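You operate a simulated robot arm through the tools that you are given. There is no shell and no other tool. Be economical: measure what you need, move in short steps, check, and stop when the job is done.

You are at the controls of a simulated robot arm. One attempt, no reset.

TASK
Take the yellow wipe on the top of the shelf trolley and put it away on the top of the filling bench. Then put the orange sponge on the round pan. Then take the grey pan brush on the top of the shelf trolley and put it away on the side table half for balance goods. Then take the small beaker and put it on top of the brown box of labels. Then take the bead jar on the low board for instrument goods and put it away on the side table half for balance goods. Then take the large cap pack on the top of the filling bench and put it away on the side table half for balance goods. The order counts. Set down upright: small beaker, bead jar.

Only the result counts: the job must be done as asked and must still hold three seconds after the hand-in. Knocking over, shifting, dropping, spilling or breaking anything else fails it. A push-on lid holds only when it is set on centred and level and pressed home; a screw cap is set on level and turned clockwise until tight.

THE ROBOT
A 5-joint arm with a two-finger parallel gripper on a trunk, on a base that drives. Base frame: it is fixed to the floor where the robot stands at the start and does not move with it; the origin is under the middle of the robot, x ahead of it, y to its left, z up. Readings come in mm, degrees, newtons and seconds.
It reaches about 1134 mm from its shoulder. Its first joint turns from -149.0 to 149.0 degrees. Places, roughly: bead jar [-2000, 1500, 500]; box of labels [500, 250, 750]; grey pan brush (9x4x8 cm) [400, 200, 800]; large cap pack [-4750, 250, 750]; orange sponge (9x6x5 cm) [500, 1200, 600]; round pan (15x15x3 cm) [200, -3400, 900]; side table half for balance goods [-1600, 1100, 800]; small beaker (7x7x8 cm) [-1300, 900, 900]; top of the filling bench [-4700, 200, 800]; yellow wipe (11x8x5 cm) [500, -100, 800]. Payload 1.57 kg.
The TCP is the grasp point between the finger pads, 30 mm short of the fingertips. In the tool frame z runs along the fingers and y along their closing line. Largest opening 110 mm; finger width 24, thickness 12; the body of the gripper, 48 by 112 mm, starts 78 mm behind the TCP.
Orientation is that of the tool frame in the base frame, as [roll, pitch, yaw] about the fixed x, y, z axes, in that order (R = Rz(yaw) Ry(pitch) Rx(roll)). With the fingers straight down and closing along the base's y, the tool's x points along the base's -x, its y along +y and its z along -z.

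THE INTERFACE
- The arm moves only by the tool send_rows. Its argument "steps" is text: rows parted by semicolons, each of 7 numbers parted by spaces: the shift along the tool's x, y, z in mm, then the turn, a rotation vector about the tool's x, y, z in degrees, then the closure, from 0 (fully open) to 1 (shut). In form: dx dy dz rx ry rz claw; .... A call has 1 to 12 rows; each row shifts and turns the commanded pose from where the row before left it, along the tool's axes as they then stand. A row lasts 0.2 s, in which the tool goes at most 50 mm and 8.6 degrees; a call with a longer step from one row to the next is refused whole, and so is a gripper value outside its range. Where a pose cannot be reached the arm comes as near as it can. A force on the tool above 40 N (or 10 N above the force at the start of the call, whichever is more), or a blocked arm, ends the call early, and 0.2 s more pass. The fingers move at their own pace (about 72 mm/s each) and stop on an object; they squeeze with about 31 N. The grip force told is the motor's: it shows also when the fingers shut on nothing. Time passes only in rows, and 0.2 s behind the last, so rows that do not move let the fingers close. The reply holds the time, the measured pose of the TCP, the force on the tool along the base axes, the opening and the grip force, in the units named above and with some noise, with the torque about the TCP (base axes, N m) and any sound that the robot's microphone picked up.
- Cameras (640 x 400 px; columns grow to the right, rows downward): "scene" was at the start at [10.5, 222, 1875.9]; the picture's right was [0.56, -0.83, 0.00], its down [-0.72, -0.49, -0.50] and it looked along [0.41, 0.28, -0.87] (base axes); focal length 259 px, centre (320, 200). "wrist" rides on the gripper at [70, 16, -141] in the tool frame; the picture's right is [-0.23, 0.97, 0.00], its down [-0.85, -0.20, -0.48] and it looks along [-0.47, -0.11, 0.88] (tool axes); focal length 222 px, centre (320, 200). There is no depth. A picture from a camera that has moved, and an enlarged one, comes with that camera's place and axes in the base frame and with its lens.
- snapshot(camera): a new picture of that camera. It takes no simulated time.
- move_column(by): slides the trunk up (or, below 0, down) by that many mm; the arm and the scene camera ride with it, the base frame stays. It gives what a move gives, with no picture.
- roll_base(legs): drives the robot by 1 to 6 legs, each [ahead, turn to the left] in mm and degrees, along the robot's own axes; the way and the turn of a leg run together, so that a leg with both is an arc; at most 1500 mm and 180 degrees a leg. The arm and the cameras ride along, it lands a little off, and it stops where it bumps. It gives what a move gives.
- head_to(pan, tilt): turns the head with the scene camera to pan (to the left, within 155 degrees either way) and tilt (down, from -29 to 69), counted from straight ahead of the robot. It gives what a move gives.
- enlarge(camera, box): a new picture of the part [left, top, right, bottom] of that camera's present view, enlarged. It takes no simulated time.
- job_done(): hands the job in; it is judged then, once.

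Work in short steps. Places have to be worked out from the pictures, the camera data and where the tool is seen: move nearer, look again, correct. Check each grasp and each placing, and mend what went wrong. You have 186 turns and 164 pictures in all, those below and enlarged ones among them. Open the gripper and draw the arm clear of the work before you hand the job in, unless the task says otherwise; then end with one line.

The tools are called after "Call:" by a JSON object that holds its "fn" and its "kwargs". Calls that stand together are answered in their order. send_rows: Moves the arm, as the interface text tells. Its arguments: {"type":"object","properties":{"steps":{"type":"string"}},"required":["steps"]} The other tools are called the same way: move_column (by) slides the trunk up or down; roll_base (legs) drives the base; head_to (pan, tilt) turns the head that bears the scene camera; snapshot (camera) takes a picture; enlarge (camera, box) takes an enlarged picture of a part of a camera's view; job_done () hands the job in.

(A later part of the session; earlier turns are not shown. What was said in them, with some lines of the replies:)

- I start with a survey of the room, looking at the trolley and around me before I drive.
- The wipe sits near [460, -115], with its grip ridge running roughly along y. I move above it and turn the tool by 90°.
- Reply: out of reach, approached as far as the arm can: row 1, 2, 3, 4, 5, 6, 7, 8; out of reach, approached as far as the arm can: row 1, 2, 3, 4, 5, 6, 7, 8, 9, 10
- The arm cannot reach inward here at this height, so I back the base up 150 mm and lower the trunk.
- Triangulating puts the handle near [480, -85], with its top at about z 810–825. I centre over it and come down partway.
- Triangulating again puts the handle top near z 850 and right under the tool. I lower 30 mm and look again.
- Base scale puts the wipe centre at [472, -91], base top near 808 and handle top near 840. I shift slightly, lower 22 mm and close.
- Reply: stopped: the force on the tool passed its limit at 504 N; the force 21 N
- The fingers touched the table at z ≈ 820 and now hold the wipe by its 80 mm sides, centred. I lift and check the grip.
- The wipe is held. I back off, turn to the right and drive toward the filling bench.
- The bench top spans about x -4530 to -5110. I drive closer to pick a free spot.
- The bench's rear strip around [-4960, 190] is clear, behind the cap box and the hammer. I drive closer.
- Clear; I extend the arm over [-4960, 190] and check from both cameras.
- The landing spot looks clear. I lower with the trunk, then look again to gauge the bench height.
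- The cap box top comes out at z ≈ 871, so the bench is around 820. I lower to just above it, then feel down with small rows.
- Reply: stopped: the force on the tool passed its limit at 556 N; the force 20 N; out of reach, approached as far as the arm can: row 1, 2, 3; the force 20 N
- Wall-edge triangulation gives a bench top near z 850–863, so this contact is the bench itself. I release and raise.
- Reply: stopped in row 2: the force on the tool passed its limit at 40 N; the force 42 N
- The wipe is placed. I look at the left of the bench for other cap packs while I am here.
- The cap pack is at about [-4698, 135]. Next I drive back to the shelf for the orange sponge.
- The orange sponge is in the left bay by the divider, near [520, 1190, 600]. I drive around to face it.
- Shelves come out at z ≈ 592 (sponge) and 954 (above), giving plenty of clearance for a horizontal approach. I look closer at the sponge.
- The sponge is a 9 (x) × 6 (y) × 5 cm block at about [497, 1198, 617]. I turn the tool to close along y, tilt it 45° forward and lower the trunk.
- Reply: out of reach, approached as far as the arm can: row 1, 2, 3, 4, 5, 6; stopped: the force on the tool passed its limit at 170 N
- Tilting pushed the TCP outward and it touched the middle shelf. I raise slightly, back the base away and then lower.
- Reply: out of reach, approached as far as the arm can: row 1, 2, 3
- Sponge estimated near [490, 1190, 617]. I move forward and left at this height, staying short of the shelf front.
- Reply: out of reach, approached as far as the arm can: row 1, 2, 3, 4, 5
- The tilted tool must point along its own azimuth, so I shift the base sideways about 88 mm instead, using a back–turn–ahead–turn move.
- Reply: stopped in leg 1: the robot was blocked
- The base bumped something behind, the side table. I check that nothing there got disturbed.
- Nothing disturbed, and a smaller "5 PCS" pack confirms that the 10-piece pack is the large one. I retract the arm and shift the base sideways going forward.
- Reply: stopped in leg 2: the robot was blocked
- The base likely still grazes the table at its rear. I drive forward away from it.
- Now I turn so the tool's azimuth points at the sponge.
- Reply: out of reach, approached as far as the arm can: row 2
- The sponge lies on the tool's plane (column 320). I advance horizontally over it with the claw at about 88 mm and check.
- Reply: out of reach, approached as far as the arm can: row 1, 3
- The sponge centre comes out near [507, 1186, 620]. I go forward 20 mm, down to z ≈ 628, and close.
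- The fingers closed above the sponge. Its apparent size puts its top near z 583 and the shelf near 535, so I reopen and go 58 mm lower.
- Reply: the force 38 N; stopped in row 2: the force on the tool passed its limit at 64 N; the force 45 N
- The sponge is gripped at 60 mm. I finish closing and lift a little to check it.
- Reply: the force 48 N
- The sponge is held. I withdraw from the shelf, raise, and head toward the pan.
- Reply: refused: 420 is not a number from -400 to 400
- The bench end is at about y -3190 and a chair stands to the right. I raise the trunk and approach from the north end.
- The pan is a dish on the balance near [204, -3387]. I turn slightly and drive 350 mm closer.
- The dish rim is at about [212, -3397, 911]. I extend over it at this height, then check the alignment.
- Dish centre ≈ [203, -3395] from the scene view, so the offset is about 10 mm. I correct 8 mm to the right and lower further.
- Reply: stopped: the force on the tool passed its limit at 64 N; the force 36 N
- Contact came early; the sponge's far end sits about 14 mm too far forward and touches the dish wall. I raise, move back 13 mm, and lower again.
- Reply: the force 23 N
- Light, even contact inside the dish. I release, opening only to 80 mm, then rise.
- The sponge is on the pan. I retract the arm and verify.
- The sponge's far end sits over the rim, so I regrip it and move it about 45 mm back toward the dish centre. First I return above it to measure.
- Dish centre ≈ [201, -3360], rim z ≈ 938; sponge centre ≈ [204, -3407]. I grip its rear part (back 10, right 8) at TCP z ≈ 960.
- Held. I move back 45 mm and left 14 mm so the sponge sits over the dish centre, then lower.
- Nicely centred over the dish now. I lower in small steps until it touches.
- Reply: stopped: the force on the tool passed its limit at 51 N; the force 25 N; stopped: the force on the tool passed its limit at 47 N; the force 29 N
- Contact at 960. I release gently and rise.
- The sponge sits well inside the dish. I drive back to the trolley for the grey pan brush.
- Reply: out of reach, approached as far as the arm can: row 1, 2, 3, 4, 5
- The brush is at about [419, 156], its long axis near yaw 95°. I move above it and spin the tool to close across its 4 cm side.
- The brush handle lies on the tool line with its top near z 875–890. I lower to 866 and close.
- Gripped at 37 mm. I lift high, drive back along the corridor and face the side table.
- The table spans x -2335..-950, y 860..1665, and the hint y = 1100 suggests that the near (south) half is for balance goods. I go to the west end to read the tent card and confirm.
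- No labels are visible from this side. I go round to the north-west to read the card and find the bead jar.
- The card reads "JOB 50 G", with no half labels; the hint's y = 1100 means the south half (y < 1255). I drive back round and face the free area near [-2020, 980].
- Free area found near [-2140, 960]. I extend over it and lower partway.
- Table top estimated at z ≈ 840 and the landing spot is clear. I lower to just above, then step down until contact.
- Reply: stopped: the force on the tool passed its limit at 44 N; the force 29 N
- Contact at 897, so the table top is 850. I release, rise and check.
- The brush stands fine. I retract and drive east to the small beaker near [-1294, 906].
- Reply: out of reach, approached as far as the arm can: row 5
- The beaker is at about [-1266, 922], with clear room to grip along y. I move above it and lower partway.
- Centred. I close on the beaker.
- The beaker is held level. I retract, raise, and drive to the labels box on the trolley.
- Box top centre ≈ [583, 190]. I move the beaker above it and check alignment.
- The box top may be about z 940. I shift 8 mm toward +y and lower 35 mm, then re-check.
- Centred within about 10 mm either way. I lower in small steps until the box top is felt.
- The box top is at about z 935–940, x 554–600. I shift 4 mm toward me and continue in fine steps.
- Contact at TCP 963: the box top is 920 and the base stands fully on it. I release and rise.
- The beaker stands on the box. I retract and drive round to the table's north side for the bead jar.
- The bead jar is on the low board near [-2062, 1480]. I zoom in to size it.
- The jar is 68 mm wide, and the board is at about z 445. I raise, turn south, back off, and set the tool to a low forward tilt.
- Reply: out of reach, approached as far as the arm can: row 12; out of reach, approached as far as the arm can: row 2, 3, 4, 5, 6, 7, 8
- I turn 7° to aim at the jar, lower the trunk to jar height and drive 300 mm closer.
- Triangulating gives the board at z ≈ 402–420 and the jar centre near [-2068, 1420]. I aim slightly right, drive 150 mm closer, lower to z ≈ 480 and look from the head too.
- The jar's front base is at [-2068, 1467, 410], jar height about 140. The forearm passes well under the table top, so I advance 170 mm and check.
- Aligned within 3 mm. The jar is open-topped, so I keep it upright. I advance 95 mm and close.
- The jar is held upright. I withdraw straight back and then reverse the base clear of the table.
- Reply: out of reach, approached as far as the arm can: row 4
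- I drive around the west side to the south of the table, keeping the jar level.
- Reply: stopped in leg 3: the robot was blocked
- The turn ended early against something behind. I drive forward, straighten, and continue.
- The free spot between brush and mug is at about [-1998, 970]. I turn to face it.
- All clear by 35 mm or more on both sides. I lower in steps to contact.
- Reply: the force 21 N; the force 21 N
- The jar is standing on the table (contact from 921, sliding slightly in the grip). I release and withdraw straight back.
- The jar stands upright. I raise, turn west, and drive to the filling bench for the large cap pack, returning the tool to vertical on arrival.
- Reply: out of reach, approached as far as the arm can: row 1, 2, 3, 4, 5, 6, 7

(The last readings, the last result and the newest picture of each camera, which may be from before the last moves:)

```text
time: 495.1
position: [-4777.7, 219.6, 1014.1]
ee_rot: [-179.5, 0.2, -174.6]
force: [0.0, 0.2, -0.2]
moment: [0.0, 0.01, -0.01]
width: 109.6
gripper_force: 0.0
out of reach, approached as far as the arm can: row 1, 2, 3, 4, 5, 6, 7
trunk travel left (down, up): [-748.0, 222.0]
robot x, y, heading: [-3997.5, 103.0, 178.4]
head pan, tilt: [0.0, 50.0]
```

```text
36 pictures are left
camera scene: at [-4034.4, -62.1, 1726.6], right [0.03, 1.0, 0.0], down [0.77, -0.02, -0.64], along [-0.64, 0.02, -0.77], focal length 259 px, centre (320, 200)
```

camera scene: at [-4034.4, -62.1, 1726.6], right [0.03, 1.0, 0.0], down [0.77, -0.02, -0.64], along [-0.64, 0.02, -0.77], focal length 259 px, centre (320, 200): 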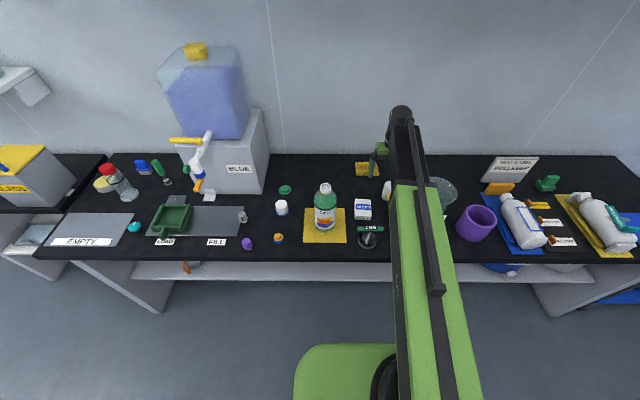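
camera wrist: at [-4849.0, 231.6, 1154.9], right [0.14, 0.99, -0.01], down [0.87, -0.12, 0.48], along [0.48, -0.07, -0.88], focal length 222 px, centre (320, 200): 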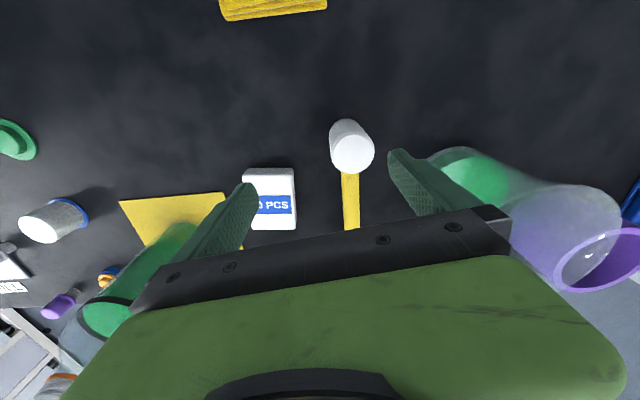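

The cap pack is around [-4702, 139]. I move above it, staying clear of the green bottle, and look again.

Call:
{"fn": "send_rows", "kwargs": {"steps": "-22.7 -29 0 0 0 0 0;-22.7 -29 0 0 0 0 0;-22.7 -29 0 0 0 0 0"}}

Call:
{"fn": "snapshot", "kwargs": {"camera": "wrist"}}

```text
time: 495.9
position: [-4699.9, 140.4, 1015.3]
ee_rot: [-179.7, 0.0, -174.7]
force: [-0.1, 0.5, -0.5]
moment: [0.01, -0.01, 0.0]
width: 110.0
gripper_force: 0.1
out of reach, approached as far as the arm can: row 1
trunk travel left (down, up): [-748.0, 222.0]
robot x, y, heading: [-3996.7, 106.1, 178.1]
head pan, tilt: [0.0, 50.0]
```

```text
35 pictures are left
camera wrist: at [-4771.4, 151.2, 1155.5], right [0.14, 0.99, -0.01], down [0.87, -0.12, 0.48], along [0.47, -0.07, -0.88], focal length 222 px, centre (320, 200)
```

wrist: 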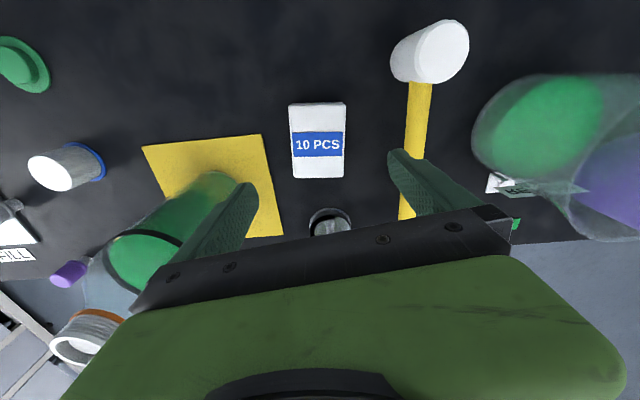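

The pack is centred on the tool line. I nudge 7 mm and lower 100 mm with the claw at 90 mm.

Call:
{"fn": "send_rows", "kwargs": {"steps": "7 -1 0 0 0 0 0.18;0 0 0 0 0 0 0.18"}}

Call:
{"fn": "move_column", "kwargs": {"by": -100}}

Call:
{"fn": "snapshot", "kwargs": {"camera": "wrist"}}

```text
time: 496.5
position: [-4707.3, 137.5, 1014.4]
ee_rot: [-179.6, 0.0, -174.6]
force: [-0.3, 0.5, -0.4]
moment: [-0.01, 0.0, 0.0]
width: 90.1
gripper_force: 0.1
trunk travel left (down, up): [-748.0, 222.0]
robot x, y, heading: [-3993.8, 105.8, 178.8]
head pan, tilt: [0.0, 50.0]
```

```text
time: 497.8
position: [-4706.9, 138.5, 915.1]
ee_rot: [-179.7, -0.1, -174.6]
force: [-0.3, -0.6, 0.4]
moment: [0.02, -0.02, -0.01]
width: 90.0
gripper_force: 0.1
trunk travel left (down, up): [-648.0, 322.0]
robot x, y, heading: [-3998.0, 102.8, 178.3]
head pan, tilt: [0.0, 50.0]
```

```text
34 pictures are left
camera wrist: at [-4778.9, 149.9, 1055.4], right [0.14, 0.99, -0.01], down [0.87, -0.12, 0.48], along [0.47, -0.07, -0.88], focal length 222 px, centre (320, 200)
```

wrist: 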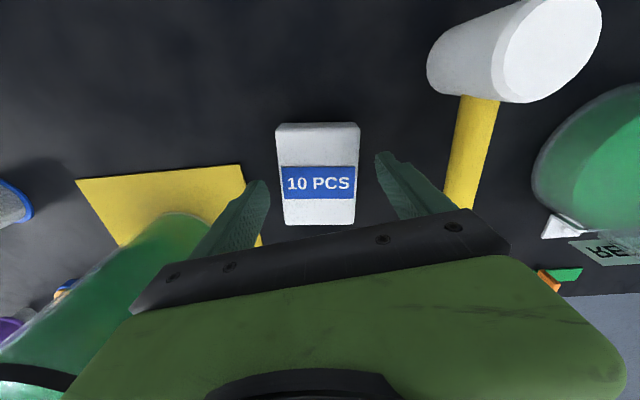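

Call:
{"fn": "move_column", "kwargs": {"by": -28}}

Call:
{"fn": "send_rows", "kwargs": {"steps": "5 0 0 0 0 0 0.5;0 0 0 0 0 0 1;0 0 0 0 0 0 1;0 0 0 0 0 0 1"}}

Call:
{"fn": "snapshot", "kwargs": {"camera": "wrist"}}

```text
time: 498.6
position: [-4707.3, 138.0, 885.7]
ee_rot: [-179.6, 0.0, -174.6]
force: [-0.5, -0.3, -0.7]
moment: [-0.01, 0.0, 0.0]
width: 90.1
gripper_force: 0.2
trunk travel left (down, up): [-620.0, 350.0]
robot x, y, heading: [-3999.8, 108.9, 178.2]
head pan, tilt: [0.0, 50.0]
```

```text
time: 499.6
position: [-4713.5, 138.2, 887.2]
ee_rot: [-179.6, 0.0, -174.7]
force: [-0.4, 0.1, 1.6]
moment: [0.0, -0.01, 0.02]
width: 68.2
gripper_force: 30.7
trunk travel left (down, up): [-620.0, 350.0]
robot x, y, heading: [-3997.4, 108.0, 178.6]
head pan, tilt: [0.0, 50.0]
```

```text
33 pictures are left
camera wrist: at [-4784.2, 149.7, 1027.4], right [0.14, 0.99, -0.01], down [0.87, -0.12, 0.48], along [0.47, -0.07, -0.88], focal length 222 px, centre (320, 200)
```

wrist: 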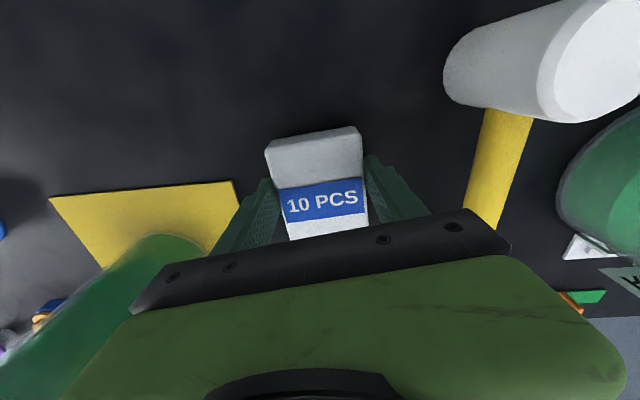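

Gripped at 68 mm. I lift, back off and drive to the south side of the table, aiming at the free strip near [-1480, 1055].

Call:
{"fn": "move_column", "kwargs": {"by": 280}}

Call:
{"fn": "roll_base", "kwargs": {"legs": [[-250, 0], [0, -178.3], [1500, 0], [760, 0], [0, 90]]}}

Call:
{"fn": "snapshot", "kwargs": {"camera": "scene"}}

Call:
{"fn": "snapshot", "kwargs": {"camera": "wrist"}}

```text
time: 502.4
position: [-4712.8, 137.8, 1167.1]
ee_rot: [-179.6, 0.0, -174.6]
force: [-0.8, 0.1, -0.4]
moment: [0.0, -0.02, 0.01]
width: 67.4
gripper_force: 31.2
trunk travel left (down, up): [-900.0, 70.0]
robot x, y, heading: [-3996.5, 104.9, 178.5]
head pan, tilt: [0.0, 50.0]
```

```text
time: 525.9
position: [-1493.0, 879.7, 1167.0]
ee_rot: [-179.6, -0.1, 97.2]
force: [0.9, -0.1, -0.3]
moment: [0.03, 0.11, 0.0]
width: 67.0
gripper_force: 31.0
trunk travel left (down, up): [-900.0, 70.0]
robot x, y, heading: [-1536.1, 164.9, 89.6]
head pan, tilt: [0.0, 50.0]
```

```text
32 pictures are left
camera scene: at [-1702.5, 196.3, 1879.1], right [1.0, -0.01, 0.0], down [-0.01, -0.77, -0.64], along [0.0, 0.64, -0.77], focal length 259 px, centre (320, 200)
```

scene: 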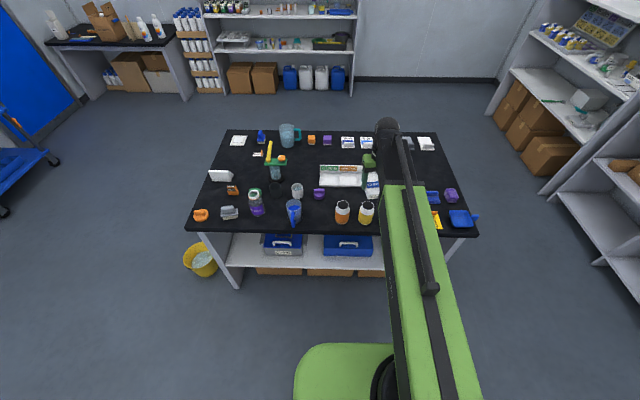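

```text
31 pictures are left
camera wrist: at [-1485.0, 951.8, 1308.1], right [0.99, -0.1, -0.01], down [-0.09, -0.87, 0.48], along [-0.06, -0.48, -0.88], focal length 222 px, centre (320, 200)
```

wrist: 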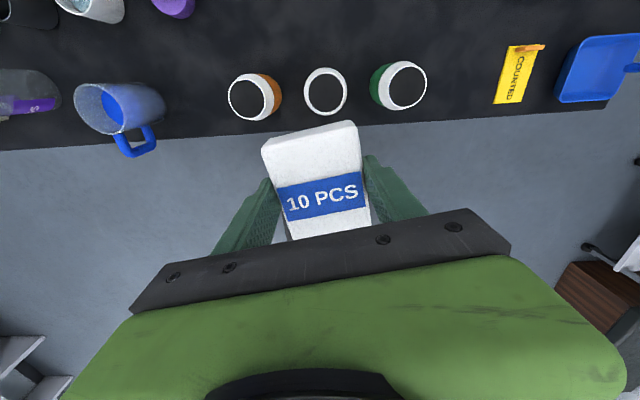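

I extend over the strip between the tray and the jars and check.

Call:
{"fn": "send_rows", "kwargs": {"steps": "43.7 8.8 0 0 0 0 1;43.7 8.8 0 0 0 0 1;43.7 8.8 0 0 0 0 1;43.7 8.8 0 0 0 0 1"}}

Call:
{"fn": "snapshot", "kwargs": {"camera": "wrist"}}

Call:
{"fn": "enlarge", "kwargs": {"camera": "scene", "box": [280, 110, 480, 240]}}

```text
time: 526.9
position: [-1484.4, 1061.2, 1166.7]
ee_rot: [-179.6, 0.0, 97.2]
force: [0.1, 0.3, 0.4]
moment: [0.01, 0.01, 0.0]
width: 67.0
gripper_force: 31.3
trunk travel left (down, up): [-900.0, 70.0]
robot x, y, heading: [-1537.3, 165.1, 89.7]
head pan, tilt: [0.0, 50.0]
```

```text
30 pictures are left
camera wrist: at [-1474.6, 1133.0, 1306.8], right [0.99, -0.1, -0.01], down [-0.09, -0.87, 0.48], along [-0.06, -0.48, -0.88], focal length 222 px, centre (320, 200)
```

wrist: 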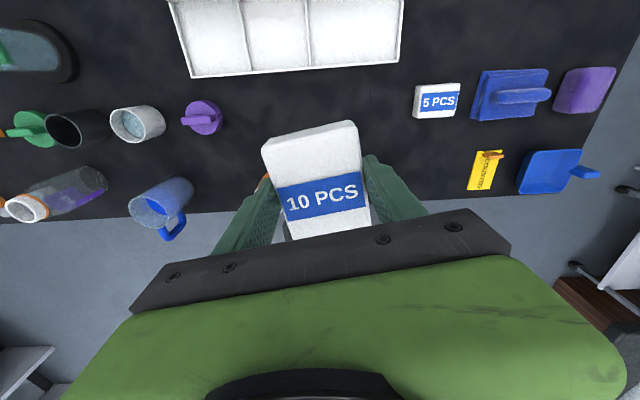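

```text
3.08 times, centred on (380, 175) of scene
camera zoom: at [-1706.8, 199.1, 1878.6], right [1.0, -0.01, 0.0], down [-0.01, -0.77, -0.64], along [0.0, 0.64, -0.77], focal length 796 px, centre (135, 277)
```

zoom: 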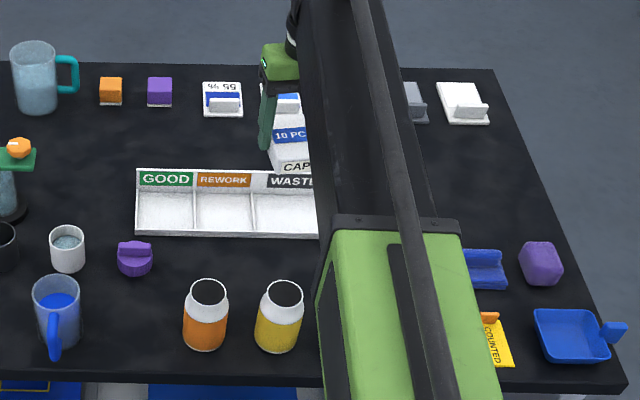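

The strip is free: the tray edge is at y 1147 and the jars end at y 971. I lower, then step to contact near TCP 888.

Call:
{"fn": "move_column", "kwargs": {"by": -230}}

Call:
{"fn": "snapshot", "kwargs": {"camera": "wrist"}}

Call:
{"fn": "enlarge", "kwargs": {"camera": "scene", "box": [280, 60, 480, 190]}}

```text
time: 529.3
position: [-1481.9, 1058.7, 936.0]
ee_rot: [-179.6, 0.0, 97.1]
force: [-0.8, 0.9, -1.0]
moment: [0.0, 0.03, 0.0]
width: 66.9
gripper_force: 31.7
trunk travel left (down, up): [-670.0, 300.0]
robot x, y, heading: [-1537.8, 165.5, 89.7]
head pan, tilt: [0.0, 50.0]
```

```text
28 pictures are left
camera wrist: at [-1474.1, 1131.7, 1077.3], right [0.99, -0.1, -0.01], down [-0.09, -0.87, 0.48], along [-0.06, -0.48, -0.88], focal length 222 px, centre (320, 200)
```

wrist: 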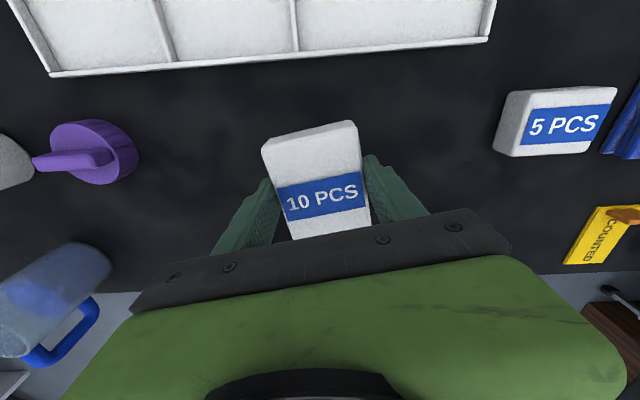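

```text
3.08 times, centred on (380, 125) of scene
camera zoom: at [-1706.7, 198.4, 1648.6], right [1.0, -0.01, 0.0], down [-0.01, -0.77, -0.64], along [0.0, 0.64, -0.77], focal length 796 px, centre (135, 431)
```

zoom: 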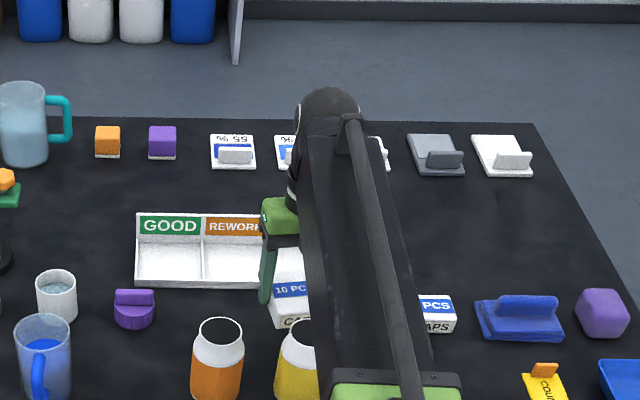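

The forearm stays about 90 mm above the jars. I lower the rest in steps.

Call:
{"fn": "move_column", "kwargs": {"by": -40}}

Call:
{"fn": "move_column", "kwargs": {"by": -5}}

Call:
{"fn": "move_column", "kwargs": {"by": -5}}

```text
time: 530.1
position: [-1482.8, 1059.2, 896.8]
ee_rot: [-179.5, 0.0, 97.2]
force: [-0.3, -0.3, -0.7]
moment: [0.01, -0.02, -0.03]
width: 66.7
gripper_force: 30.3
trunk travel left (down, up): [-630.0, 340.0]
robot x, y, heading: [-1539.0, 160.6, 89.6]
head pan, tilt: [0.0, 50.0]
```

```text
time: 530.7
position: [-1483.1, 1060.2, 891.3]
ee_rot: [-179.7, 0.1, 97.1]
force: [0.4, -0.9, -0.2]
moment: [-0.03, 0.02, 0.03]
width: 67.0
gripper_force: 30.7
trunk travel left (down, up): [-625.0, 345.0]
robot x, y, heading: [-1540.4, 163.8, 89.6]
head pan, tilt: [0.0, 50.0]
```

```text
time: 531.2
position: [-1483.7, 1059.5, 887.5]
ee_rot: [-179.6, 0.0, 97.1]
force: [-0.6, -0.8, 0.1]
moment: [-0.07, -0.05, -0.03]
width: 67.1
gripper_force: 30.9
trunk travel left (down, up): [-620.0, 350.0]
robot x, y, heading: [-1537.9, 164.0, 89.4]
head pan, tilt: [0.0, 50.0]
```

Almost at contact. Two more fine steps, then I release.

Call:
{"fn": "move_column", "kwargs": {"by": -3}}

Call:
{"fn": "send_rows", "kwargs": {"steps": "0 0 0 0 0 0 0.3;0 0 0 0 0 0 0.18;0 0 0 0 0 0 0.18"}}

Call:
{"fn": "move_column", "kwargs": {"by": 240}}

Call:
{"fn": "snapshot", "kwargs": {"camera": "wrist"}}

```text
time: 531.7
position: [-1483.4, 1058.6, 886.6]
ee_rot: [-179.6, -0.2, 97.2]
force: [0.5, 8.8, 23.0]
moment: [0.27, -0.24, 0.05]
width: 66.9
gripper_force: 30.7
trunk travel left (down, up): [-617.0, 353.0]
robot x, y, heading: [-1539.4, 163.2, 89.7]
head pan, tilt: [0.0, 50.0]
```

```text
time: 532.5
position: [-1483.3, 1059.7, 883.2]
ee_rot: [-179.6, -0.1, 97.2]
force: [1.0, -0.2, 0.7]
moment: [0.01, -0.01, -0.02]
width: 90.2
gripper_force: 0.1
trunk travel left (down, up): [-617.0, 353.0]
robot x, y, heading: [-1537.5, 162.9, 89.7]
head pan, tilt: [0.0, 50.0]
```

```text
time: 535.0
position: [-1483.4, 1059.7, 1124.5]
ee_rot: [-179.6, 0.1, 97.2]
force: [-0.1, 0.1, 0.6]
moment: [-0.01, 0.01, -0.02]
width: 90.2
gripper_force: 0.0
trunk travel left (down, up): [-857.0, 113.0]
robot x, y, heading: [-1537.9, 165.8, 89.6]
head pan, tilt: [0.0, 50.0]
```

```text
26 pictures are left
camera wrist: at [-1474.3, 1131.7, 1264.2], right [0.99, -0.1, -0.01], down [-0.09, -0.87, 0.48], along [-0.06, -0.48, -0.88], focal length 222 px, centre (320, 200)
```

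wrist: 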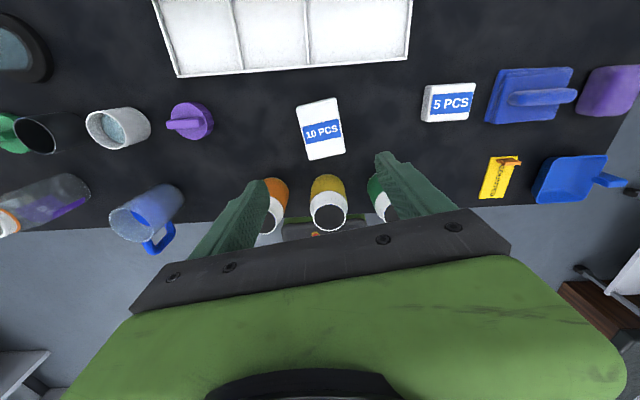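

All placed. I retract the arm clear and take a final look at the table and trolley.

Call:
{"fn": "send_rows", "kwargs": {"steps": "-43 -9 0 0 0 0 0;-43 -9 0 0 0 0 0;-43 -9 0 0 0 0 0;-43 -9 0 0 0 0 0"}}

Call:
{"fn": "roll_base", "kwargs": {"legs": [[-250, 0]]}}

Call:
{"fn": "enlarge", "kwargs": {"camera": "scene", "box": [160, 60, 520, 260]}}

Call:
{"fn": "head_to", "kwargs": {"pan": -80, "tilt": 25}}

Call:
{"fn": "snapshot", "kwargs": {"camera": "scene"}}

```text
time: 536.0
position: [-1497.4, 884.4, 1124.3]
ee_rot: [-179.6, 0.1, 97.1]
force: [0.0, 0.6, -0.5]
moment: [0.0, 0.01, 0.0]
width: 109.9
gripper_force: 0.0
trunk travel left (down, up): [-857.0, 113.0]
robot x, y, heading: [-1538.7, 165.9, 89.4]
head pan, tilt: [0.0, 50.0]
```

```text
time: 537.8
position: [-1498.8, 639.2, 1125.1]
ee_rot: [-179.6, -0.1, 97.2]
force: [1.2, -0.1, -0.6]
moment: [0.06, 0.04, 0.03]
width: 110.1
gripper_force: 0.1
trunk travel left (down, up): [-857.0, 113.0]
robot x, y, heading: [-1539.4, -82.7, 89.7]
head pan, tilt: [0.0, 50.0]
```

```text
1.78 times, centred on (340, 160) of scene
camera zoom: at [-1708.5, -48.6, 1835.6], right [1.0, -0.01, 0.0], down [-0.01, -0.77, -0.64], along [0.0, 0.64, -0.77], focal length 460 px, centre (284, 271)
```

zoom: 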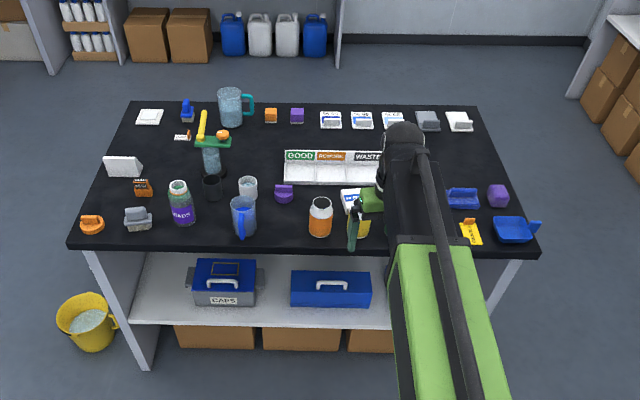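

```text
time: 539.4
position: [-1498.4, 640.6, 1124.1]
ee_rot: [-179.6, 0.0, 97.1]
force: [0.4, 0.6, 0.6]
moment: [0.04, -0.02, 0.03]
width: 110.0
gripper_force: 0.1
trunk travel left (down, up): [-857.0, 113.0]
robot x, y, heading: [-1536.8, -79.7, 89.6]
head pan, tilt: [-80.0, 25.0]
```

```text
24 pictures are left
camera scene: at [-1618.2, -108.4, 1873.1], right [0.17, -0.99, 0.0], down [-0.42, -0.07, -0.91], along [0.89, 0.15, -0.42], focal length 259 px, centre (320, 200)
```

scene: 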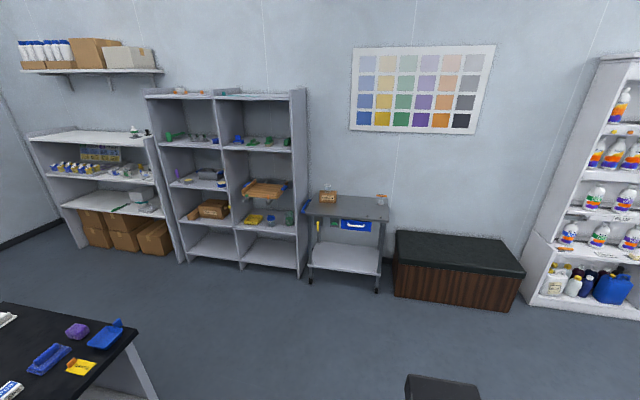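

Everything is in place: the beaker on the labels box, and the brush, bead jar and cap pack on the table's south half. The gripper is open and clear, so I hand in.

Call:
{"fn": "job_done", "kwargs": {}}

```text
The job is handed in.
```

All six items were moved in the order asked and the job is handed in; I took the near (south) side of the side table as the half for balance goods because no label marked it.
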